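You operate a simulated robot arm through the tools that you are given. There is no shell and no other tool.

You are at the controls of a simulated two-armed robot. One attempt, no reset.

TASK
Turn the clamped slat end for end and gauge its filler spot.
Fine: clamp it again, no dents; leave the gauge standing on the spot.

The check looks at the end state, three seconds after you hand in, the way a careful person would. Anything else that was tipped, shoved, dropped, spilled or broken makes it a failure.

THE ROBOT
Two 7-joint arms with two-finger parallel grippers on one trunk that stands fixed in place. Base frame: the origin is at the foot of the trunk, x ahead of it, y to its left, z up. Lengths are in m, angles in degrees, forces in N, time in s.
The left shoulder is at [0.08, 0.131, 0.947], the right one opposite. With the tool pointing down near the work surface each hand reaches from about 0.4 to 0.86 m from the base axis, measured 20 degrees to its own side. Payload 1.57 kg a hand.
The TCP of each hand is the grasp point between the finger pads, 0.03 m short of the fingertips. In the tool frame z runs along the fingers and y along their closing line. Largest opening 0.11 m; finger width 0.024, thickness 0.012; the body of the gripper, 0.048 by 0.112 m, starts 0.078 m behind the TCP.
Orientation is that of the tool frame in the base frame, as [roll, pitch, yaw] about the fixed x, y, z axes, in that order (R = Rz(yaw) Ry(pitch) Rx(roll)). With the fingers straight down and closing along the base's y, the tool's x points along the base's -x, its y along +y and its z along -z.

THE INTERFACE
- The arms move only by the tool nudge_tool. It takes "left_increments", "right_increments" or both (then of equal length, played together; a hand with none holds still); each is one flat list of numbers, 7 for each row, row after row: the shift along the tool's x, y, z in units of 20 mm (1.0 is 20 mm), then the turn, a rotation vector about the tool's x, y, z in units of 8 degrees (1.0 is 8 degrees), then the gripper command, from -1 (fully open) to 1 (shut), values between in proportion. In form: [x, y, z, rx, ry, rz, claw, x, y, z, rx, ry, rz, claw, ...]. A call has 1 to 20 rows; each row shifts and turns the commanded pose from where the row before left it, along the tool's axes as they then stand. A call with a number of a shift or a turn outside -1 to 1 is refused whole. Rows are played at 5 a second. More than 0.05 m and 8.6 degrees between two rows, or a gripper value outside its range, and nothing of the call is played. Where a pose cannot be reached the arm comes as near as it can. A force on the tool above 40 N (or 10 N above the force at the start of the call, whichever is more), or a blocked arm, ends the call early, and 0.2 s more pass. Each finger travels about 0.108 m/s and halts on what it meets, pressing with about 23 N; the grip force reading is that of the motor and also rises with nothing between the fingers. The clock runs only during rows and for 0.2 s after the last one: add rows that do not move to give the fingers time. The reply holds the time, the measured pose of the TCP, the force on the tool along the base axes, the opening and the grip force, in the units named above and with some noise, with the torque about the TCP (base axes, N m) and any sound that the robot's microphone picked up.
- Cameras (640 x 400 px; columns grow to the right, rows downward): "scene" is now at [-0.0451, 0.0148, 1.4077]; the picture's right is [0.13, -0.99, 0.00], its down [-0.56, -0.07, -0.83] and it looks along [0.82, 0.10, -0.56] (base axes); focal length 331 px, centre (320, 200). "left" rides on the left gripper at [0.07, -0.016, -0.141] in its tool frame; the picture's right is [0.23, 0.97, 0.00], its down [-0.86, 0.20, -0.48] and it looks along [-0.47, 0.11, 0.88] (tool axes); focal length 222 px, centre (320, 200). "right" rides on the right gripper at [0.07, 0.016, -0.141] in its tool frame; the picture's right is [-0.23, 0.97, 0.00], its down [-0.86, -0.20, -0.48] and it looks along [-0.47, -0.11, 0.88] (tool axes); focal length 222 px, centre (320, 200). There is no depth. A picture from a camera that has moved, and an enlarged one, comes with that camera's place and axes in the base frame and with its lens. The place of the scene camera against the robot may be out by one fixed shift of up to 0.018 m in any direction.
- grab_frame(camera): a new picture of that camera. It takes no simulated time.
- aim_head(pan, tilt): turns the head with the scene camera to pan (to the left, within 109 degrees either way) and tilt (down, from -29 to 69), counted from straight ahead of the robot. It gives what a move gives.
- inspect(camera, box): a new picture of the part [left, top, right, bottom] of that camera's present view, enlarged. It takes no simulated time.
- close_job(): hands the job in; it is judged then, once.

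Nothing tells you positions but the pictures and the camera data. Unless the task says otherwise, let go and move clear before handing in.

The tools are called after "Request:" as a command line: name --argument value ..., lists and objects as JSON in quotes. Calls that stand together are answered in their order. nudge_tool: Moves the arms, as the interface text tells. Its arguments: {"type":"object","properties":{"left_increments":{"type":"array","items":{"type":"number"}},"right_increments":{"type":"array","items":{"type":"number"}}},"required":[]} The other tools are called the same way: aim_head (pan, tilt) turns the head that bears the scene camera; grab_frame (camera) takes a picture; inspect (camera, box) takes an enlarged picture of a part of a camera's view; close_job () hands the job in.

At the start:

```text
clock: 0.0
left_position: [0.508, 0.2616, 1.0164]
left_ee_rot: [-179.9, 0.0, 179.9]
left_contact_force: [-0.4, -0.2, 0.3]
left_ft_torque: [-0.03, 0.01, 0.0]
left_gripper_width: 0.1099
left_finger_force: 0.0
right_position: [0.5744, -0.1185, 1.1139]
right_ee_rot: [180.0, 0.0, -179.9]
right_contact_force: [0.0, -0.2, -0.6]
right_ft_torque: [0.01, 0.01, -0.02]
right_gripper_width: 0.11
right_finger_force: 0.0
head pan, tilt: [7.2, 34.3]
```

scene: 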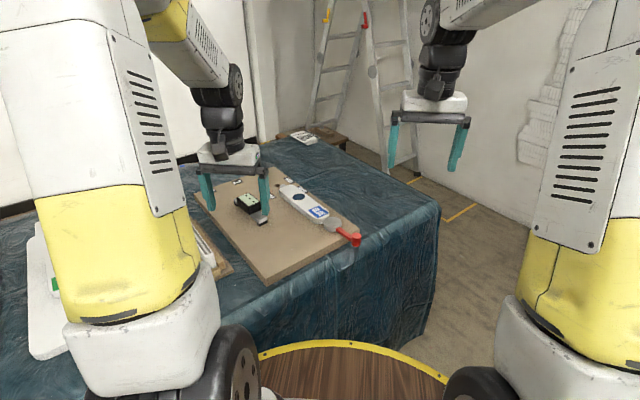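
right: 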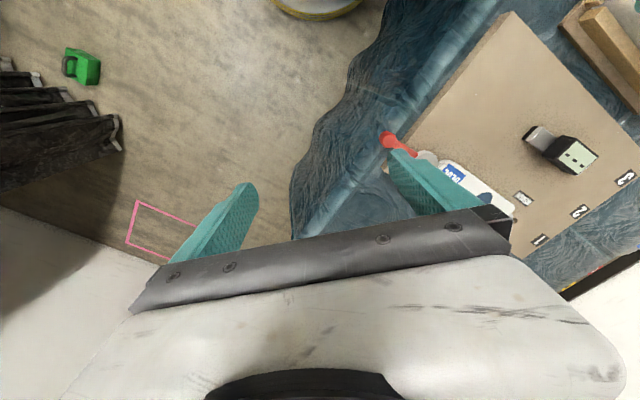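
left: 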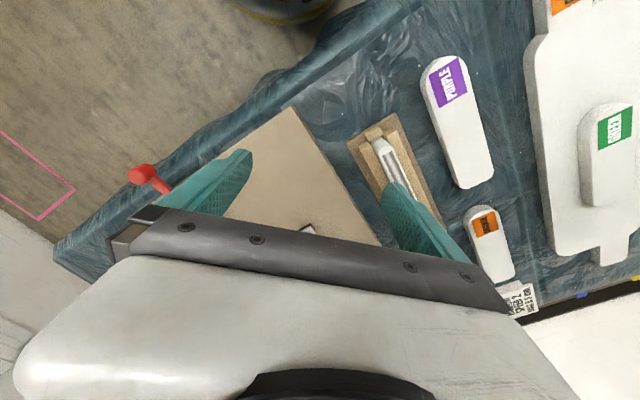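

I see a table to the front left with a board, a slat held by a red clamp, a small black gauge, and other parts. I'll look closer before moving anything.

Request:
inspect --camera "scene" --box '[180, 120, 400, 300]'

Request:
inspect --camera "right" --box '[360, 0, 640, 280]'

Request:
inspect --camera "left" --box '[60, 60, 640, 340]'

Request:
aim_head --pan 25 --tilt 45

```text
2.22 times, centred on (290, 210) of scene
camera zoom: at [-0.0451, 0.0148, 1.4077], right [0.13, -0.99, 0.0], down [-0.56, -0.07, -0.83], along [0.82, 0.1, -0.56], focal length 735 px, centre (387, 178)
```

zoom: 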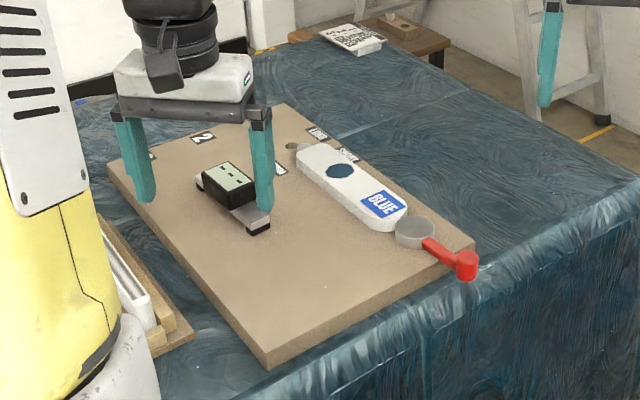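

```text
1.43 times, centred on (500, 140) of right
camera zoom: at [0.5046, -0.1025, 1.2574], right [0.23, 0.97, 0.0], down [0.86, -0.2, 0.48], along [0.47, -0.11, -0.88], focal length 317 px, centre (63, 286)
```

zoom: 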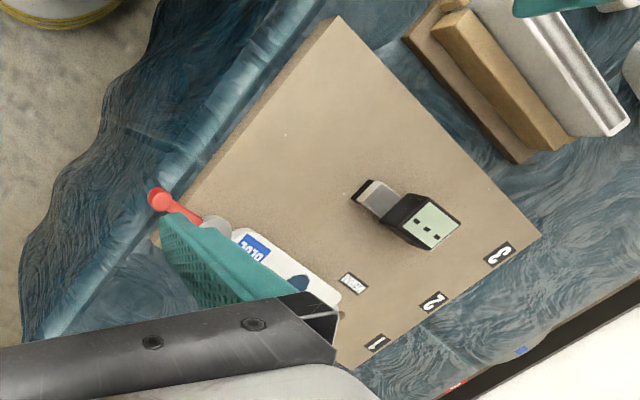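

```text
1.10 times, centred on (350, 200) of left
camera zoom: at [0.437, 0.2458, 1.1579], right [-0.23, 0.97, 0.0], down [0.86, 0.2, 0.48], along [0.47, 0.11, -0.88], focal length 245 px, centre (287, 200)
```

zoom: 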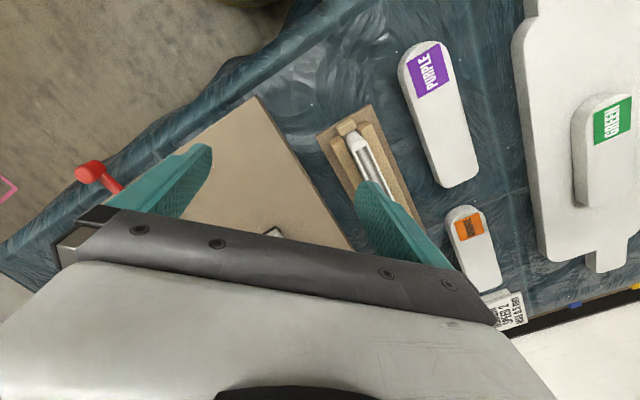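

```text
clock: 0.8
left_position: [0.5085, 0.2627, 1.0175]
left_ee_rot: [-179.9, 0.0, -180.0]
left_contact_force: [-0.1, 0.5, -0.2]
left_ft_torque: [-0.01, -0.01, 0.0]
left_gripper_width: 0.1102
left_finger_force: 0.1
right_position: [0.5748, -0.1196, 1.1159]
right_ee_rot: [179.9, -0.1, 179.9]
right_contact_force: [0.5, -0.2, 0.3]
right_ft_torque: [0.0, 0.0, 0.01]
right_gripper_width: 0.11
right_finger_force: 0.0
head pan, tilt: [25.0, 45.0]
```

The blue-labelled slat sits on a board with a red-handled clamp at its end. Next I look from the new head angle and try to read the cards.

Request:
grab_frame --camera "scene"

Request:
inspect --camera "left" --box '[440, 260, 560, 335]'

Request:
inspect --camera "right" --box '[480, 80, 640, 260]'

Request:
inspect --camera "left" --box '[320, 90, 460, 260]'

```text
taken
```

scene: 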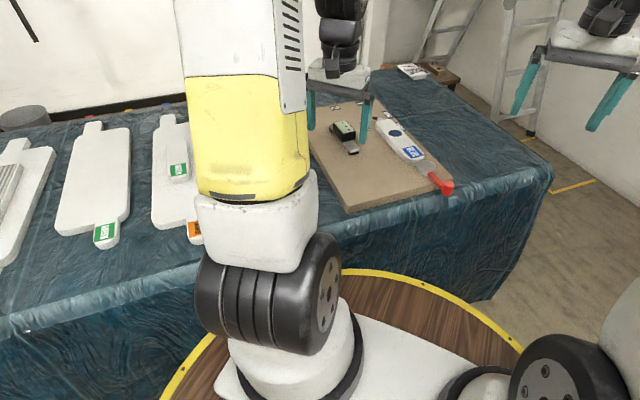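

```text
5.33 times, centred on (500, 298) of left
camera zoom: at [0.437, 0.2458, 1.1579], right [-0.23, 0.97, 0.0], down [0.86, 0.2, 0.48], along [0.47, 0.11, -0.88], focal length 1185 px, centre (-640, -320)
```

zoom: 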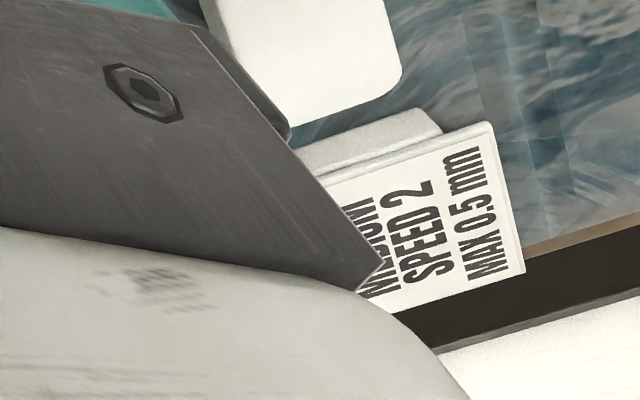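

```text
2.22 times, centred on (560, 170) of right
camera zoom: at [0.5046, -0.1025, 1.2574], right [0.23, 0.97, 0.0], down [0.86, -0.2, 0.48], along [0.47, -0.11, -0.88], focal length 494 px, centre (-213, 267)
```

zoom: 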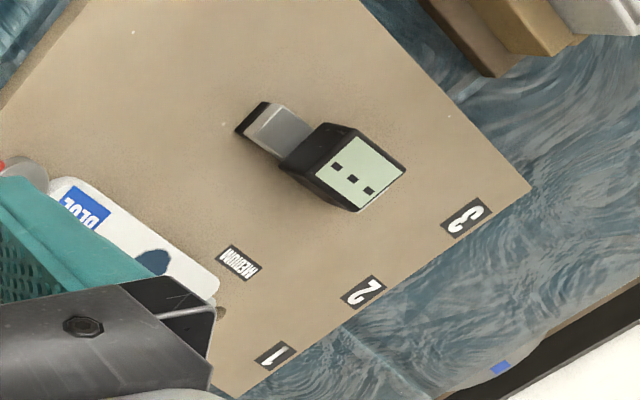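

```text
2.35 times, centred on (390, 175) of left
camera zoom: at [0.437, 0.2458, 1.1579], right [-0.23, 0.97, 0.0], down [0.86, 0.2, 0.48], along [0.47, 0.11, -0.88], focal length 523 px, centre (155, 259)
```

zoom: 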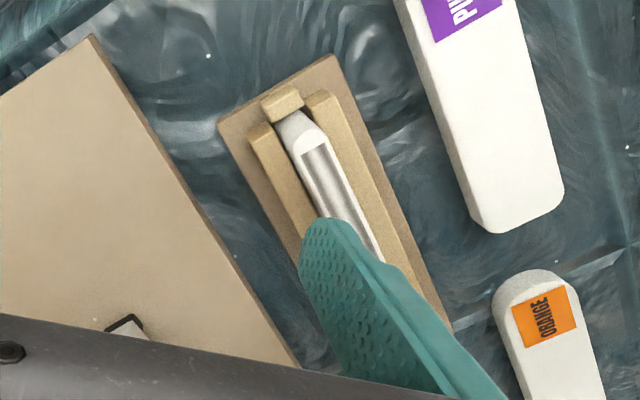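

The board is at about z 0.84 and the spot near (0.79, 0.18). I'll move the left hand out of the view and swing the right hand over so its camera sees the board well.

Request:
nudge_tool --left_increments '[0, 1, -0.5, 0, 0, 0, -1, 0, 1, -0.5, 0, 0, 0, -1, 0, 1, -0.5, 0, 0, 0, -1, 0, 1, -0.5, 0, 0, 0, -1, 0, 1, -0.5, 0, 0, 0, -1, 0, 1, -0.5, 0, 0, 0, -1, 0, 1, -0.5, 0, 0, 0, -1, 0, 1, -0.5, 0, 0, 0, -1, 0, 1, -0.5, 0, 0, 0, -1, 0, 1, -0.5, 0, 0, 0, -1]' --right_increments '[0.4, 1, 0, 0, 0, 0, -1, 0.4, 1, 0, 0, 0, 0, -1, 0.4, 1, 0, 0, 0, 0, -1, 0.4, 1, 0, 0, 0, 0, -1, 0.4, 1, 0, 0, 0, 0, -1, 0.4, 1, 0, 0, 0, 0, -1, 0.4, 1, 0, 0, 0, 0, -1, 0.4, 1, 0, 0, 0, 0, -1, 0.4, 1, 0, 0, 0, 0, -1, 0.4, 1, 0, 0, 0, 0, -1]'

Request:
aim_head --pan 10 --tilt 38

Request:
grab_frame --camera "scene"

Request:
grab_frame --camera "right"

Request:
grab_frame --camera "left"

```text
clock: 3.0
left_position: [0.5062, 0.4609, 1.1174]
left_ee_rot: [-180.0, -0.1, -180.0]
left_contact_force: [-0.3, -0.8, -0.7]
left_ft_torque: [0.0, 0.0, 0.0]
left_gripper_width: 0.1099
left_finger_force: 0.1
right_position: [0.4925, 0.0819, 1.1154]
right_ee_rot: [-180.0, 0.0, 180.0]
right_contact_force: [-0.5, 0.2, 1.0]
right_ft_torque: [-0.01, 0.0, -0.03]
right_gripper_width: 0.11
right_finger_force: 0.0
head pan, tilt: [25.0, 45.0]
```

```text
clock: 3.8
left_position: [0.5071, 0.4604, 1.1173]
left_ee_rot: [-180.0, 0.0, 179.9]
left_contact_force: [0.9, -0.7, 0.7]
left_ft_torque: [-0.01, 0.02, 0.01]
left_gripper_width: 0.1099
left_finger_force: 0.1
right_position: [0.4931, 0.0814, 1.1151]
right_ee_rot: [179.9, 0.1, 180.0]
right_contact_force: [-0.5, 0.0, -1.2]
right_ft_torque: [0.0, 0.03, -0.01]
right_gripper_width: 0.11
right_finger_force: 0.0
head pan, tilt: [10.0, 38.0]
```

```text
taken
```

scene: 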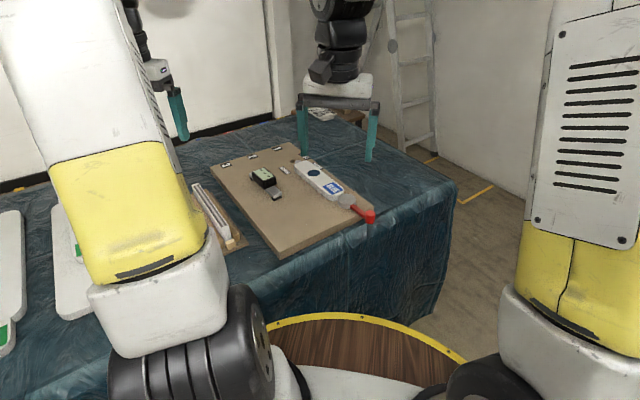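

```text
taken
camera right: at [0.423, 0.0977, 1.2579], right [0.23, 0.97, 0.0], down [0.86, -0.2, 0.48], along [0.47, -0.11, -0.88], focal length 222 px, centre (320, 200)
```

right: 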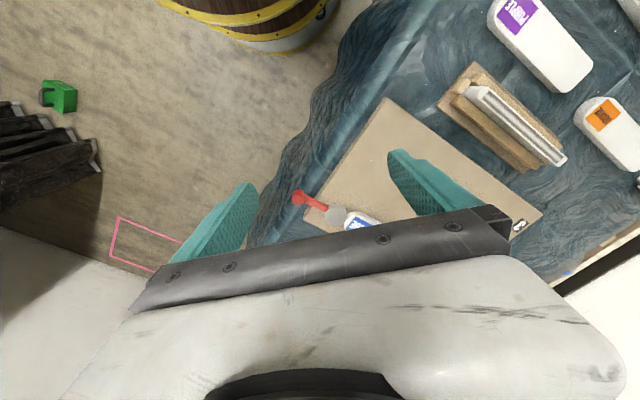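

```text
taken
camera left: at [0.4363, 0.4449, 1.2577], right [-0.23, 0.97, 0.0], down [0.86, 0.2, 0.48], along [0.47, 0.11, -0.88], focal length 222 px, centre (320, 200)
```

left: 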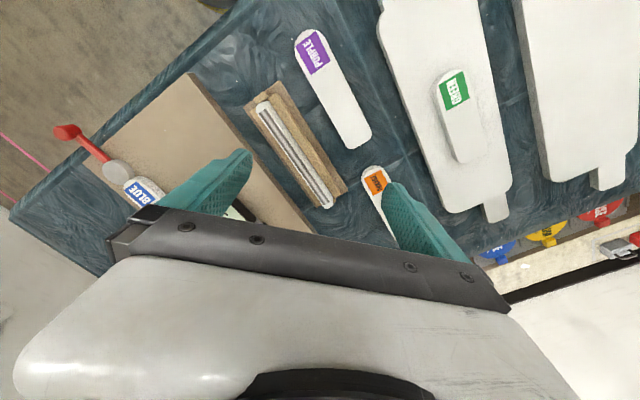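

The left hand is clear. The hand picture's "up" direction faces the robot, so the hand must be farther forward to see the board; first I zoom in with the scene camera.

Request:
inspect --camera "scene" --box '[190, 130, 390, 260]'

Request:
inspect --camera "scene" --box '[240, 150, 300, 210]'

Request:
inspect --camera "scene" --box '[290, 150, 390, 230]'

Request:
inspect --camera "left" --box '[50, 90, 350, 230]'

Request:
inspect --camera "right" --box '[420, 40, 600, 200]'

```text
3.08 times, centred on (290, 195) of scene
camera zoom: at [-0.0479, 0.0187, 1.402], right [0.17, -0.98, 0.0], down [-0.61, -0.11, -0.79], along [0.78, 0.14, -0.62], focal length 1018 px, centre (412, 215)
```

zoom: 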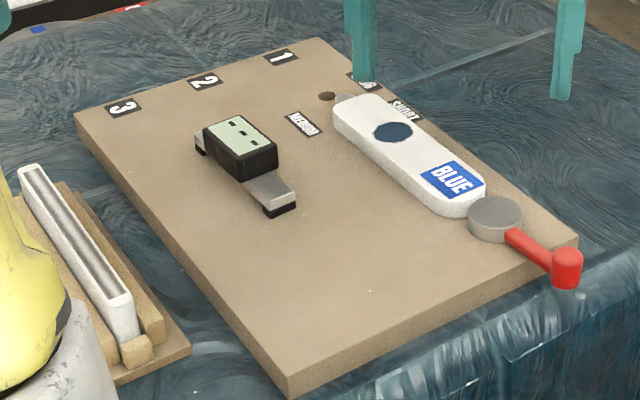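

```text
6.67 times, centred on (270, 180) of scene
camera zoom: at [-0.0479, 0.0187, 1.402], right [0.17, -0.98, 0.0], down [-0.61, -0.11, -0.79], along [0.78, 0.14, -0.62], focal length 2205 px, centre (653, 333)
```

zoom: 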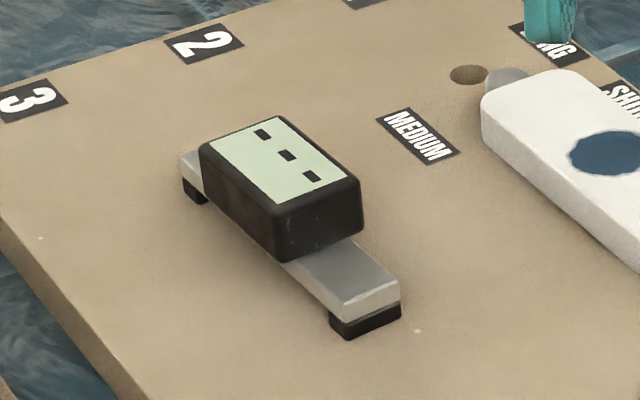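

```text
5.00 times, centred on (340, 190) of scene
camera zoom: at [-0.0479, 0.0187, 1.402], right [0.17, -0.98, 0.0], down [-0.61, -0.11, -0.79], along [0.78, 0.14, -0.62], focal length 1654 px, centre (220, 250)
```

zoom: 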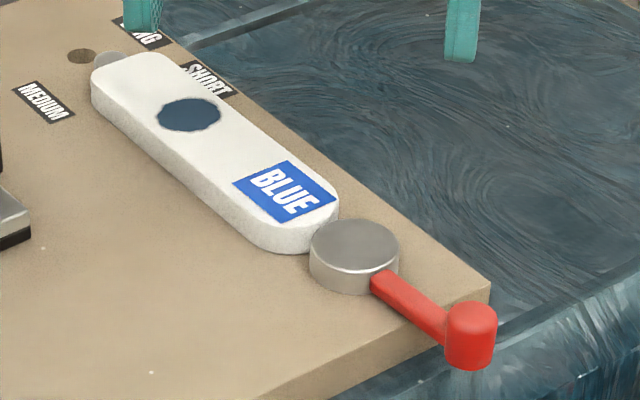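

```text
2.13 times, centred on (200, 160) of left
camera zoom: at [0.4363, 0.4449, 1.2577], right [-0.23, 0.97, 0.0], down [0.86, 0.2, 0.48], along [0.47, 0.11, -0.88], focal length 474 px, centre (576, 285)
```

zoom: 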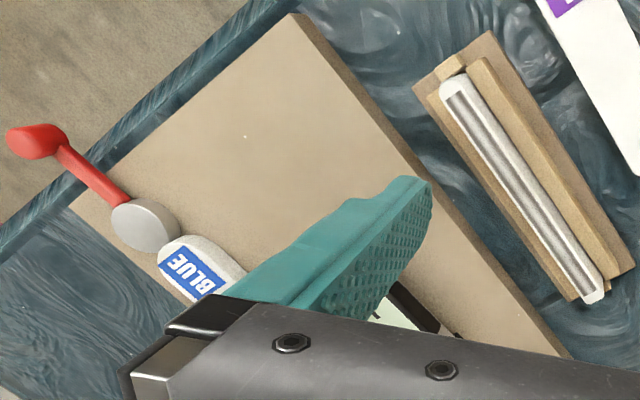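

```text
2.50 times, centred on (510, 120) of right
camera zoom: at [0.423, 0.0977, 1.2579], right [0.23, 0.97, 0.0], down [0.86, -0.2, 0.48], along [0.47, -0.11, -0.88], focal length 555 px, centre (-155, 400)
```

zoom: 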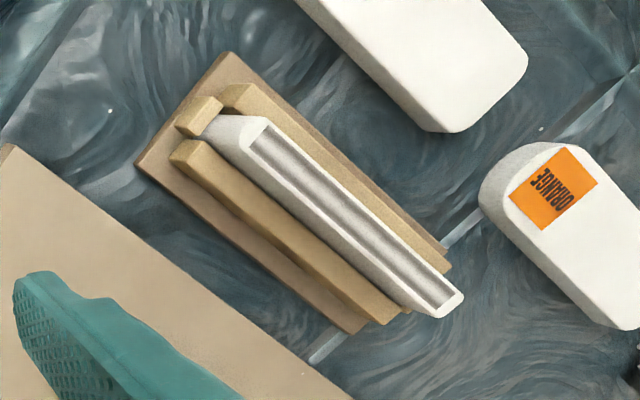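

The gauge is the black box on a two-footed bar. The slat lies about 41° off the base x axis, held between a far peg and a disc clamp with a red lever on the near side. I'll move the left hand over it for an overhead view.

Request:
nudge_tool --left_increments '[-0.775, -0.7, -0.2, 0, 0, 0, -1, -0.775, -0.7, -0.2, 0, 0, 0, -1, -0.775, -0.7, -0.2, 0, 0, 0, -1, -0.775, -0.7, -0.2, 0, 0, 0, -1, -0.775, -0.7, -0.2, 0, 0, 0, -1, -0.775, -0.7, -0.2, 0, 0, 0, -1, -0.775, -0.7, -0.2, 0, 0, 0, -1, -0.775, -0.7, -0.2, 0, 0, 0, -1, -0.775, -0.7, -0.2, 0, 0, 0, -1, -0.775, -0.7, -0.2, 0, 0, 0, -1, -0.775, -0.7, -0.2, 0, 0, 0, -1, -0.775, -0.7, -0.2, 0, 0, 0, -1, -0.775, -0.7, -0.2, 0, 0, 0, -1, -0.775, -0.7, -0.2, 0, 0, 0, -1, -0.775, -0.7, -0.2, 0, 0, 0, -1, -0.775, -0.7, -0.2, 0, 0, 0, -1, -0.775, -0.7, -0.2, 0, 0, 0, -1, -0.775, -0.7, -0.2, 0, 0, 0, -1, -0.775, -0.7, -0.2, 0, 0, 0, -1, -0.775, -0.7, -0.2, 0, 0, 0, -1]' --right_increments '[0, -1, 0, 0, 0, 0, -1, 0, -1, 0, 0, 0, 0, -1, 0, -1, 0, 0, 0, 0, -1, 0, -1, 0, 0, 0, 0, -1, 0, -1, 0, 0, 0, 0, -1, 0, -1, 0, 0, 0, 0, -1, 0, -1, 0, 0, 0, 0, -1, 0, -1, 0, 0, 0, 0, -1, 0, -1, 0, 0, 0, 0, -1, 0, -1, 0, 0, 0, 0, -1, 0, -1, 0, 0, 0, 0, -1, 0, -1, 0, 0, 0, 0, -1, 0, -1, 0, 0, 0, 0, -1, 0, 0, 0, 0, 0, 0, -1, 0, 0, 0, 0, 0, 0, -1, 0, 0, 0, 0, 0, 0, -1, 0, 0, 0, 0, 0, 0, -1, 0, 0, 0, 0, 0, 0, -1, 0, 0, 0, 0, 0, 0, -1, 0, 0, 0, 0, 0, 0, -1]'

Request:
grab_frame --camera "left"

Request:
grab_frame --camera "scene"

```text
clock: 8.0
left_position: [0.7462, 0.199, 1.1796]
left_ee_rot: [180.0, 0.0, -179.9]
left_contact_force: [-0.4, -0.5, -0.2]
left_ft_torque: [0.02, 0.0, -0.01]
left_gripper_width: 0.1103
left_finger_force: 0.0
left hand out of reach, approached as far as the arm can: row 16, 17, 18, 19, 20
right_position: [0.4952, -0.1786, 1.1165]
right_ee_rot: [180.0, 0.0, -180.0]
right_contact_force: [0.4, -0.2, 0.3]
right_ft_torque: [0.0, 0.03, 0.05]
right_gripper_width: 0.1101
right_finger_force: 0.0
head pan, tilt: [10.0, 38.0]
```

```text
taken
camera left: at [0.675, 0.1827, 1.3192], right [-0.23, 0.97, 0.0], down [0.86, 0.2, 0.48], along [0.47, 0.11, -0.88], focal length 222 px, centre (320, 200)
```

left: 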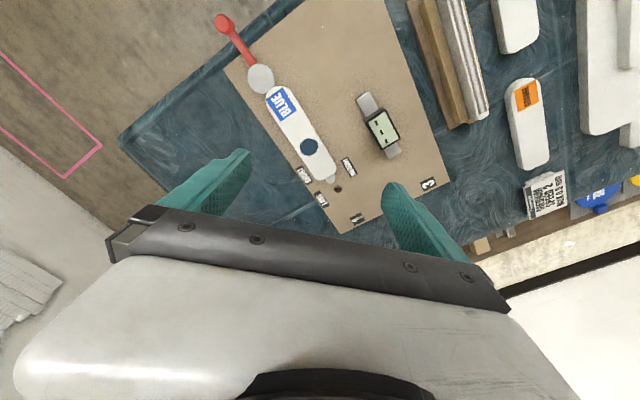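

```text
taken
```

scene: 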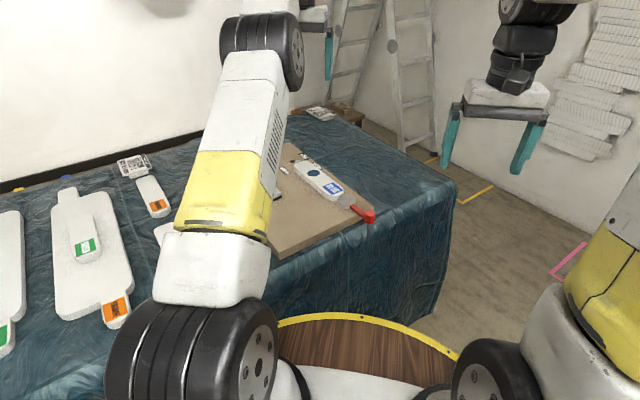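

Request:
inspect --camera "left" --box '[200, 0, 460, 235]'

Request:
inspect --camera "left" --box '[280, 130, 380, 230]'

Request:
inspect --camera "left" --box '[205, 5, 335, 125]'

Request:
inspect --camera "left" --box '[340, 80, 420, 170]'

Request:
inspect --camera "left" --box '[500, 150, 640, 230]'

```text
1.70 times, centred on (330, 118) of left
camera zoom: at [0.675, 0.1827, 1.3192], right [-0.23, 0.97, 0.0], down [0.86, 0.2, 0.48], along [0.47, 0.11, -0.88], focal length 378 px, centre (303, 340)
```

zoom: 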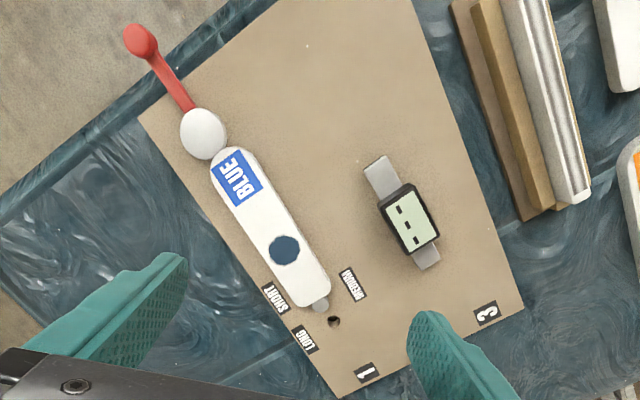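

```text
4.00 times, centred on (330, 180) of left
camera zoom: at [0.675, 0.1827, 1.3192], right [-0.23, 0.97, 0.0], down [0.86, 0.2, 0.48], along [0.47, 0.11, -0.88], focal length 888 px, centre (280, 280)
```

zoom: 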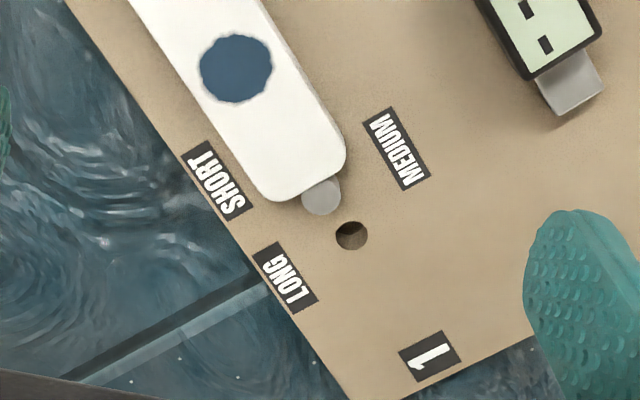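

```text
3.33 times, centred on (270, 65) of left
camera zoom: at [0.675, 0.1827, 1.3192], right [-0.23, 0.97, 0.0], down [0.86, 0.2, 0.48], along [0.47, 0.11, -0.88], focal length 740 px, centre (487, 650)
```

zoom: 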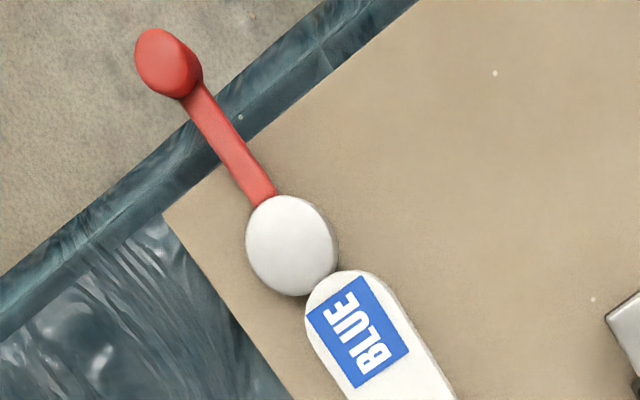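

```text
4.44 times, centred on (380, 125) of left
camera zoom: at [0.675, 0.1827, 1.3192], right [-0.23, 0.97, 0.0], down [0.86, 0.2, 0.48], along [0.47, 0.11, -0.88], focal length 987 px, centre (53, 533)
```

zoom: 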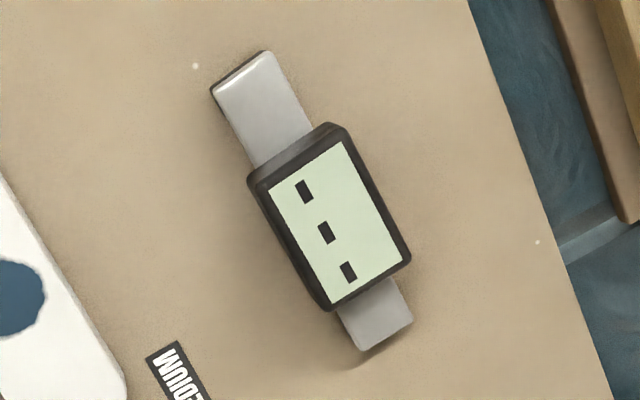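

```text
4.57 times, centred on (570, 190) of left
camera zoom: at [0.675, 0.1827, 1.3192], right [-0.23, 0.97, 0.0], down [0.86, 0.2, 0.48], along [0.47, 0.11, -0.88], focal length 1015 px, centre (-823, 246)
```

zoom: 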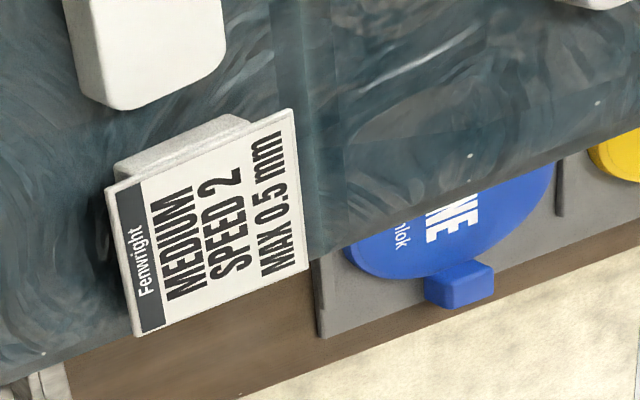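

Overhead view: slat from about (0.715, 0.10) to (0.873, 0.247) with top z≈0.83. The clamp disc is near (0.70, 0.075) with the knob near (0.634, 0.007), and the gauge is centred near (0.735, 0.327). I'll lower the left hand to get a closer look at the clamp.

Request:
nudge_tool --left_increments '[0, -0.45, 0.9, 0, 0, 0, -1, 0, -0.45, 0.9, 0, 0, 0, -1, 0, -0.45, 0.9, 0, 0, 0, -1, 0, -0.45, 0.9, 0, 0, 0, -1, 0, -0.45, 0.9, 0, 0, 0, -1, 0, -0.45, 0.9, 0, 0, 0, -1, 0, -0.45, 0.9, 0, 0, 0, -1, 0, -0.45, 0.9, 0, 0, 0, -1, 0, -0.45, 0.9, 0, 0, 0, -1, 0, -0.45, 0.9, 0, 0, 0, -1]'

Request:
grab_frame --camera "left"

```text
clock: 10.2
left_position: [0.7462, 0.1091, 0.9979]
left_ee_rot: [180.0, 0.0, 179.9]
left_contact_force: [-0.6, -0.2, -0.3]
left_ft_torque: [-0.01, 0.0, -0.01]
left_gripper_width: 0.1099
left_finger_force: 0.1
right_position: [0.4944, -0.1794, 1.1166]
right_ee_rot: [-179.9, 0.0, 179.9]
right_contact_force: [-0.5, 0.7, 0.1]
right_ft_torque: [-0.01, 0.0, 0.01]
right_gripper_width: 0.1101
right_finger_force: 0.1
head pan, tilt: [10.0, 38.0]
```

```text
taken
camera left: at [0.6756, 0.0934, 1.1396], right [-0.23, 0.97, 0.0], down [0.85, 0.2, 0.48], along [0.47, 0.11, -0.88], focal length 222 px, centre (320, 200)
```

left: 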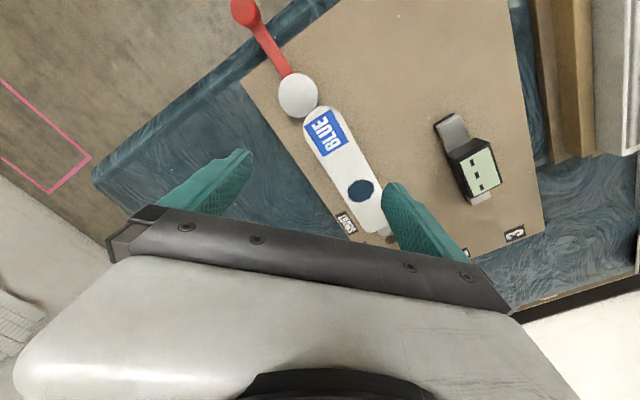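

Request:
inspect --camera "left" --box '[220, 0, 400, 120]'

Request:
inspect --camera "left" --box '[270, 60, 410, 250]'

Request:
inspect --camera "left" --box '[420, 95, 520, 215]'

Request:
inspect --camera "scene" --box '[310, 160, 400, 240]'

```text
3.33 times, centred on (310, 60) of left
camera zoom: at [0.6756, 0.0934, 1.1396], right [-0.23, 0.97, 0.0], down [0.85, 0.2, 0.48], along [0.47, 0.11, -0.88], focal length 740 px, centre (353, 667)
```

zoom: 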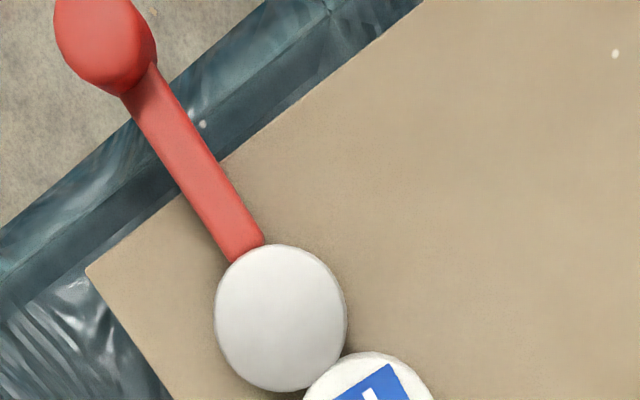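

```text
2.11 times, centred on (340, 155) of left
camera zoom: at [0.6756, 0.0934, 1.1396], right [-0.23, 0.97, 0.0], down [0.85, 0.2, 0.48], along [0.47, 0.11, -0.88], focal length 468 px, centre (278, 295)
```

zoom: 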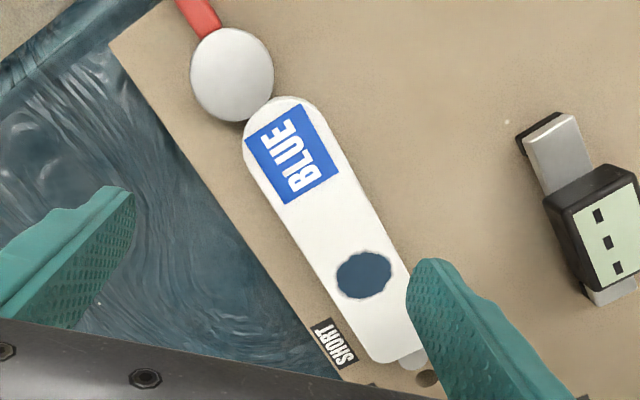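

```text
3.33 times, centred on (470, 155) of left
camera zoom: at [0.6756, 0.0934, 1.1396], right [-0.23, 0.97, 0.0], down [0.85, 0.2, 0.48], along [0.47, 0.11, -0.88], focal length 740 px, centre (-180, 350)
```

zoom: 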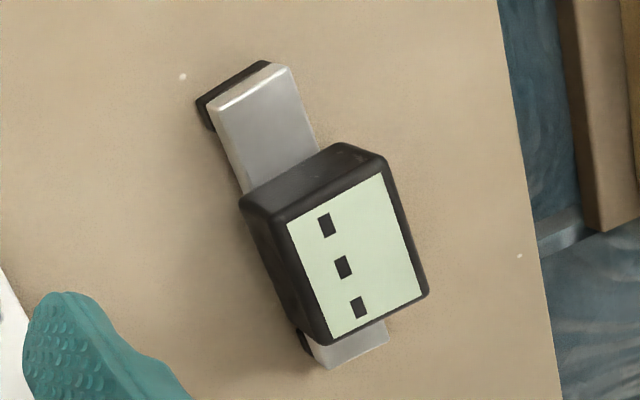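

```text
5.00 times, centred on (355, 200) of scene
camera zoom: at [-0.0479, 0.0186, 1.402], right [0.17, -0.98, 0.0], down [-0.61, -0.11, -0.79], along [0.78, 0.14, -0.62], focal length 1654 px, centre (145, 200)
```

zoom: 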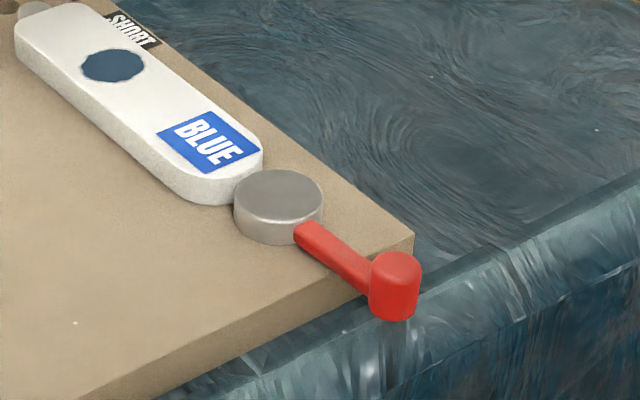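

Triangulating gives board top z≈0.811, slat top ≈0.832 and knob top ≈0.836 at (0.634, 0.003). The disc centre sits about 7 mm to the −n side of the slat axis, so turning the lever clockwise, knob toward +y, should loosen it. I'll clear the left hand and bring the right hand over the knob, turned 45°.

Request:
nudge_tool --left_increments '[0.58, 0.96, -0.5, 0, 0, 0, -1, 0.58, 0.96, -0.5, 0, 0, 0, -1, 0.58, 0.96, -0.5, 0, 0, 0, -1, 0.58, 0.96, -0.5, 0, 0, 0, -1, 0.58, 0.96, -0.5, 0, 0, 0, -1, 0.58, 0.96, -0.5, 0, 0, 0, -1, 0.58, 0.96, -0.5, 0, 0, 0, -1, 0.58, 0.96, -0.5, 0, 0, 0, -1, 0.58, 0.96, -0.5, 0, 0, 0, -1, 0.58, 0.96, -0.5, 0, 0, 0, -1, 0.58, 0.96, -0.5, 0, 0, 0, -1, 0.58, 0.96, -0.5, 0, 0, 0, -1, 0.58, 0.96, -0.5, 0, 0, 0, -1]'

Request:
nudge_tool --right_increments '[-0.7, 0.91, 0.58, 0, 0, 0, -1, -0.7, 0.91, 0.58, 0, 0, 0, -1, -0.7, 0.91, 0.58, 0, 0, 0, -1, -0.7, 0.91, 0.58, 0, 0, 0, -1, -0.7, 0.91, 0.58, 0, 0, 0, -1, -0.7, 0.91, 0.58, 0, 0, 0, -1, -0.7, 0.91, 0.58, 0, 0, 0, -1, -0.7, 0.91, 0.58, 0, 0, 0, -1, -0.7, 0.91, 0.58, 0, 0, 0, -1, -0.7, 0.91, 0.58, 0, 0, 0, -1, 0, 0, 0, 0, 0, -0.94, -1, 0, 0, 0, 0, 0, -0.94, -1, 0, 0, 0, 0, 0, -0.94, -1, 0, 0, 0, 0, 0, -0.94, -1, 0, 0, 0, 0, 0, -0.94, -1, 0, 0, 0, 0, 0, -0.94, -1, 0, 0, 0, 0, 0, 0, -1]'

Request:
grab_frame --camera "right"

Request:
grab_frame --camera "scene"

Request:
grab_frame --camera "left"

```text
clock: 13.0
left_position: [0.594, 0.3584, 1.1286]
left_ee_rot: [179.9, -0.1, 179.9]
left_contact_force: [0.4, -0.5, -0.4]
left_ft_torque: [-0.01, -0.01, 0.0]
left_gripper_width: 0.1099
left_finger_force: 0.0
right_position: [0.4949, -0.1784, 1.1168]
right_ee_rot: [180.0, -0.1, -179.9]
right_contact_force: [0.3, 0.8, -0.2]
right_ft_torque: [-0.01, 0.01, 0.04]
right_gripper_width: 0.1098
right_finger_force: 0.0
head pan, tilt: [10.0, 38.0]
```

```text
clock: 16.6
left_position: [0.5946, 0.359, 1.1292]
left_ee_rot: [-180.0, -0.1, -179.9]
left_contact_force: [-0.2, 0.2, -1.2]
left_ft_torque: [0.01, 0.0, 0.02]
left_gripper_width: 0.11
left_finger_force: 0.0
right_position: [0.6342, 0.0015, 0.9998]
right_ee_rot: [179.9, 0.1, -134.8]
right_contact_force: [-0.1, -0.1, 0.0]
right_ft_torque: [0.0, -0.01, 0.02]
right_gripper_width: 0.1098
right_finger_force: 0.1
head pan, tilt: [10.0, 38.0]
```

```text
taken
camera right: at [0.5736, -0.0354, 1.1414], right [-0.53, 0.85, 0.0], down [0.74, 0.47, 0.48], along [0.41, 0.25, -0.88], focal length 222 px, centre (320, 200)
```

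right: 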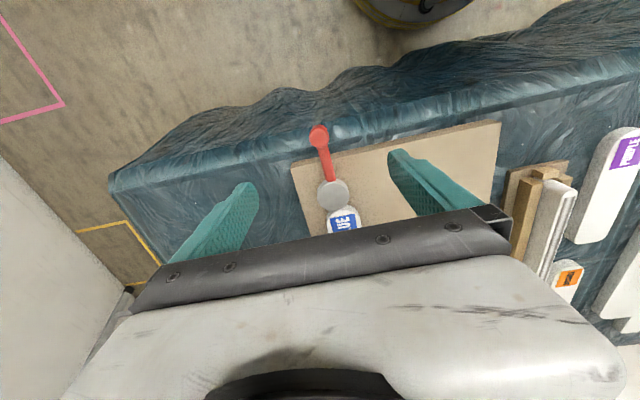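

```text
taken
```

scene: 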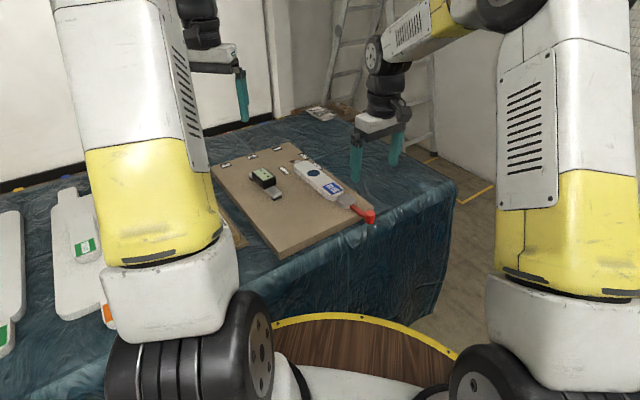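

```text
taken
camera left: at [0.5234, 0.3426, 1.2689], right [-0.23, 0.97, 0.0], down [0.86, 0.2, 0.48], along [0.47, 0.11, -0.88], focal length 222 px, centre (320, 200)
```

left: 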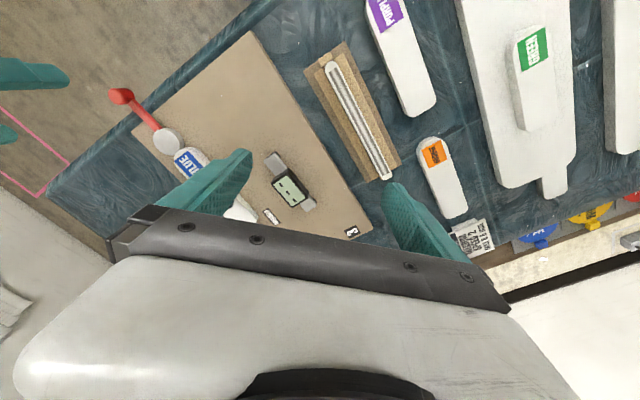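

Request:
inspect --camera "right" --box '[280, 110, 400, 230]'

Request:
inspect --camera "left" --box '[90, 60, 230, 200]'

```text
3.33 times, centred on (340, 170) of right
camera zoom: at [0.5736, -0.0354, 1.1414], right [-0.53, 0.85, 0.0], down [0.74, 0.47, 0.48], along [0.41, 0.25, -0.88], focal length 740 px, centre (253, 300)
```

zoom: 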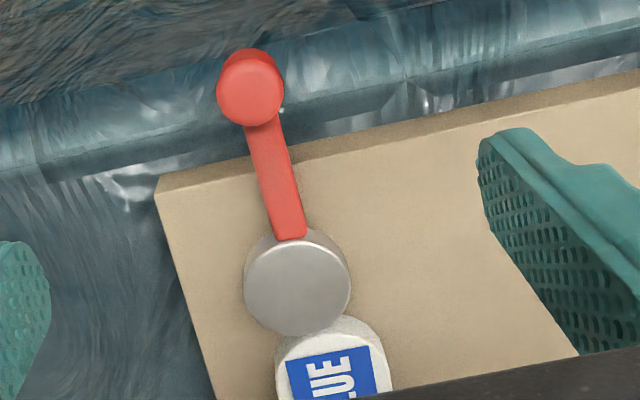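

```text
2.86 times, centred on (160, 130) of left
camera zoom: at [0.5234, 0.3426, 1.2689], right [-0.23, 0.97, 0.0], down [0.86, 0.2, 0.48], along [0.47, 0.11, -0.88], focal length 635 px, centre (777, 400)
```

zoom: 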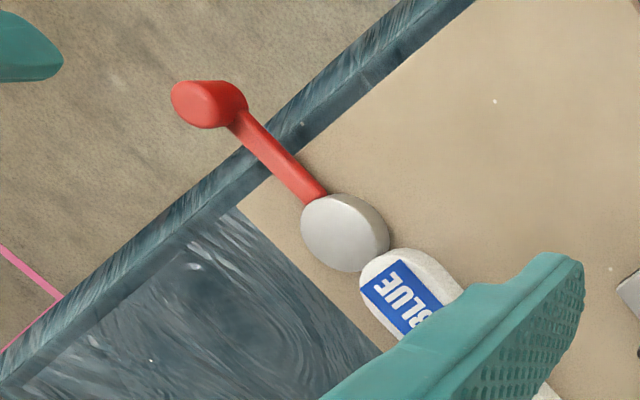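

The knob is at (0.634, 0.0015) with its top at z≈0.838. I'll lower the right hand to straddle it and close the fingers loosely around it.

Request:
nudge_tool --right_increments '[0, 0, 0.95, 0, 0, 0, -1, 0, 0, 0.95, 0, 0, 0, -1, 0, 0, 0.95, 0, 0, 0, -1, 0, 0, 0.95, 0, 0, 0, -1, 0, 0, 0.95, 0, 0, 0, -1, 0, 0, 0.95, 0, 0, 0, -1, 0, 0, 0.95, 0, 0, 0, -1, 0, 0, 0.95, 0, 0, 0, -1, 0, 0, 0, 0, 0, 0, 0.1, 0, 0, 0, 0, 0, 0, 0.1, 0, 0, 0, 0, 0, 0, 0.1]'

Request:
inspect --camera "right" --box '[200, 60, 440, 240]'

Request:
inspect --camera "scene" --box '[280, 130, 420, 250]'

```text
clock: 19.0
left_position: [0.5941, 0.358, 1.1292]
left_ee_rot: [180.0, 0.0, -179.9]
left_contact_force: [-0.8, 0.0, 0.3]
left_ft_torque: [0.01, -0.03, 0.01]
left_gripper_width: 0.1099
left_finger_force: 0.1
right_position: [0.633, -0.0006, 0.8486]
right_ee_rot: [179.9, 0.1, -134.9]
right_contact_force: [-0.8, -0.1, -0.4]
right_ft_torque: [0.0, 0.0, 0.04]
right_gripper_width: 0.0495
right_finger_force: 0.0
head pan, tilt: [10.0, 38.0]
```

```text
2.22 times, centred on (320, 150) of right
camera zoom: at [0.5727, -0.0366, 0.99], right [-0.53, 0.85, 0.0], down [0.74, 0.47, 0.48], along [0.41, 0.25, -0.88], focal length 494 px, centre (320, 311)
```

zoom: 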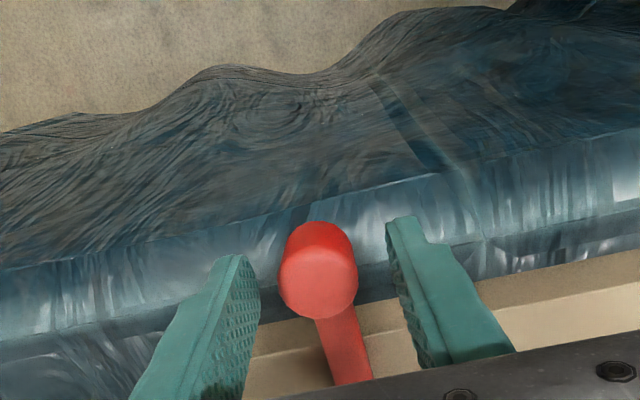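

```text
3.33 times, centred on (350, 190) of scene
camera zoom: at [-0.0478, 0.0187, 1.4021], right [0.17, -0.98, 0.0], down [-0.61, -0.11, -0.79], along [0.78, 0.14, -0.62], focal length 1102 px, centre (220, 233)
```

zoom: 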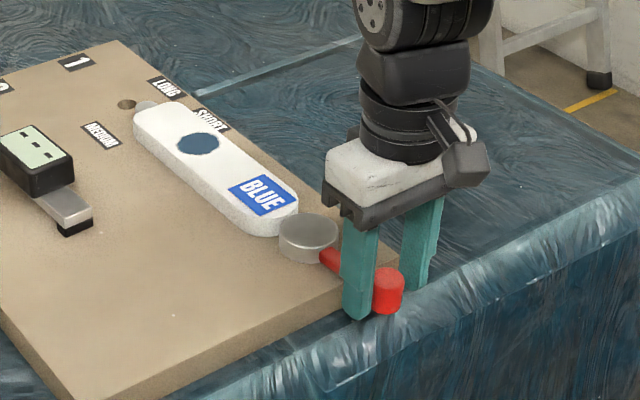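

The knob is well straddled. Now a small clockwise turn to feel which way the clamp loosens.

Request:
nudge_tool --right_increments '[-0.02, 0.33, 0, 0, 0, 0.5, 0.1, -0.02, 0.33, 0, 0, 0, 0.5, 0.1, -0.02, 0.33, 0, 0, 0, 0.5, 0.1]'

Request:
inspect --camera "left" --box '[90, 60, 230, 200]'

```text
clock: 19.8
left_position: [0.5942, 0.3595, 1.1285]
left_ee_rot: [179.9, 0.0, 180.0]
left_contact_force: [-0.3, 0.7, 0.3]
left_ft_torque: [0.01, 0.02, 0.06]
left_gripper_width: 0.1103
left_finger_force: 0.0
right_position: [0.6221, 0.0175, 0.847]
right_ee_rot: [-179.9, 0.0, -146.8]
right_contact_force: [0.7, -1.1, 0.1]
right_ft_torque: [0.01, 0.0, 0.0]
right_gripper_width: 0.0502
right_finger_force: 0.5
head pan, tilt: [10.0, 38.0]
```

```text
2.86 times, centred on (160, 130) of left
camera zoom: at [0.5234, 0.3425, 1.2689], right [-0.23, 0.97, 0.0], down [0.86, 0.2, 0.48], along [0.47, 0.11, -0.88], focal length 635 px, centre (777, 400)
```

zoom: 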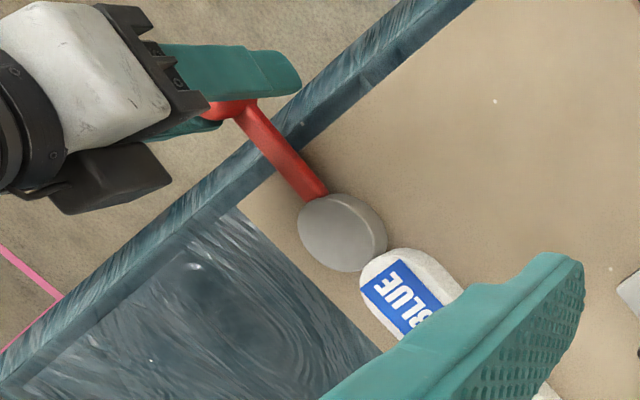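

The force is tiny and the disc moved slightly away from the slat, so clockwise loosens it. I'll carry on with the arc.

Request:
nudge_tool --right_increments '[-0.046, 0.66, 0, 0, 0, 1, 0.1, -0.046, 0.66, 0, 0, 0, 1, 0.1, -0.046, 0.66, 0, 0, 0, 1, 0.1, -0.046, 0.66, 0, 0, 0, 1, 0.1]'

Request:
inspect --camera "left" --box '[90, 60, 230, 200]'

Request:
inspect --camera "right" --box '[200, 60, 440, 240]'

```text
clock: 20.8
left_position: [0.594, 0.3589, 1.1283]
left_ee_rot: [180.0, 0.0, -180.0]
left_contact_force: [0.4, 0.1, -0.5]
left_ft_torque: [0.03, -0.01, 0.01]
left_gripper_width: 0.11
left_finger_force: 0.1
right_position: [0.6069, 0.0676, 0.8468]
right_ee_rot: [-179.9, 0.0, -179.0]
right_contact_force: [0.2, -0.3, 0.2]
right_ft_torque: [0.02, -0.03, 0.0]
right_gripper_width: 0.0496
right_finger_force: 0.0
head pan, tilt: [10.0, 38.0]
```

```text
2.86 times, centred on (160, 130) of left
camera zoom: at [0.5234, 0.3425, 1.2689], right [-0.23, 0.97, 0.0], down [0.86, 0.2, 0.48], along [0.47, 0.11, -0.88], focal length 635 px, centre (777, 400)
```

zoom: 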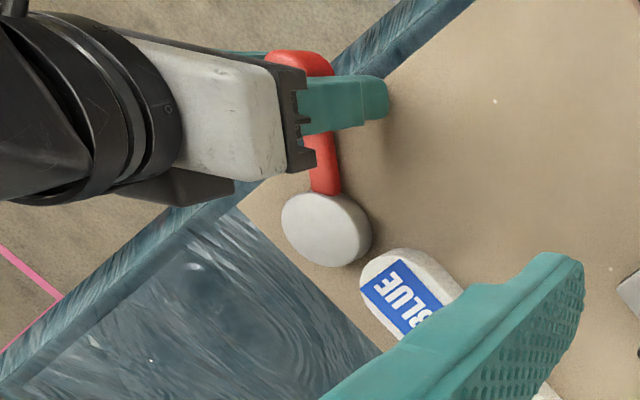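

```text
2.22 times, centred on (320, 150) of right
camera zoom: at [0.5365, 0.083, 0.9895], right [0.21, 0.98, 0.0], down [0.86, -0.19, 0.48], along [0.47, -0.1, -0.88], focal length 494 px, centre (320, 311)
```

zoom: 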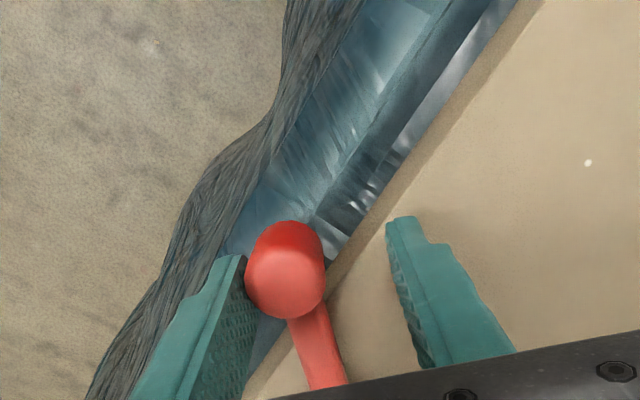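

The gap is opening with almost no force. A little further for good clearance, then I back off.

Request:
nudge_tool --right_increments '[-0.046, 0.66, 0, 0, 0, 1, 0.1, -0.046, 0.66, 0, 0, 0, 1, 0.1, -0.046, 0.66, 0, 0, 0, 1, 0.1, -0.046, 0.66, 0, 0, 0, 1, 0.1]'

Request:
inspect --camera "left" --box '[90, 60, 230, 200]'

Request:
inspect --camera "right" --box '[200, 60, 440, 240]'

```text
clock: 21.8
left_position: [0.5947, 0.3572, 1.1278]
left_ee_rot: [179.9, 0.1, -180.0]
left_contact_force: [0.6, 0.6, -0.1]
left_ft_torque: [0.04, -0.04, -0.04]
left_gripper_width: 0.1099
left_finger_force: 0.0
right_position: [0.621, 0.1182, 0.8462]
right_ee_rot: [-180.0, 0.1, 149.0]
right_contact_force: [0.6, -0.6, -0.1]
right_ft_torque: [0.0, 0.0, 0.0]
right_gripper_width: 0.0499
right_finger_force: 0.5
head pan, tilt: [10.0, 38.0]
```

```text
2.86 times, centred on (160, 130) of left
camera zoom: at [0.5234, 0.3425, 1.269], right [-0.23, 0.97, 0.0], down [0.86, 0.2, 0.48], along [0.47, 0.11, -0.88], focal length 635 px, centre (777, 400)
```

zoom: 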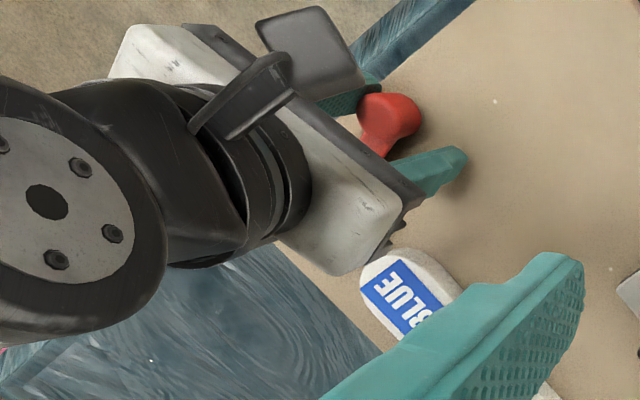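

```text
2.22 times, centred on (320, 150) of right
camera zoom: at [0.5691, 0.1687, 0.9884], right [0.7, 0.72, 0.0], down [0.63, -0.61, 0.48], along [0.34, -0.33, -0.88], focal length 494 px, centre (320, 311)
```

zoom: 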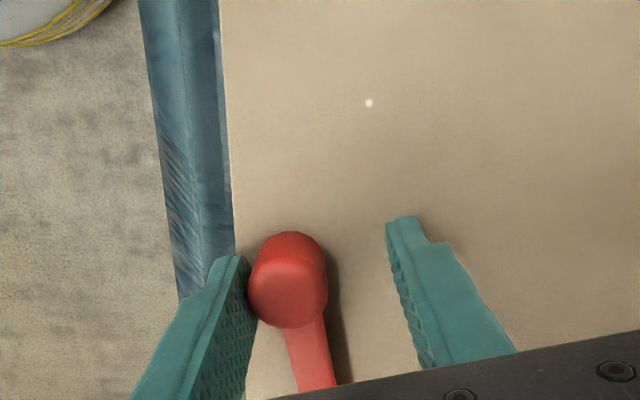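

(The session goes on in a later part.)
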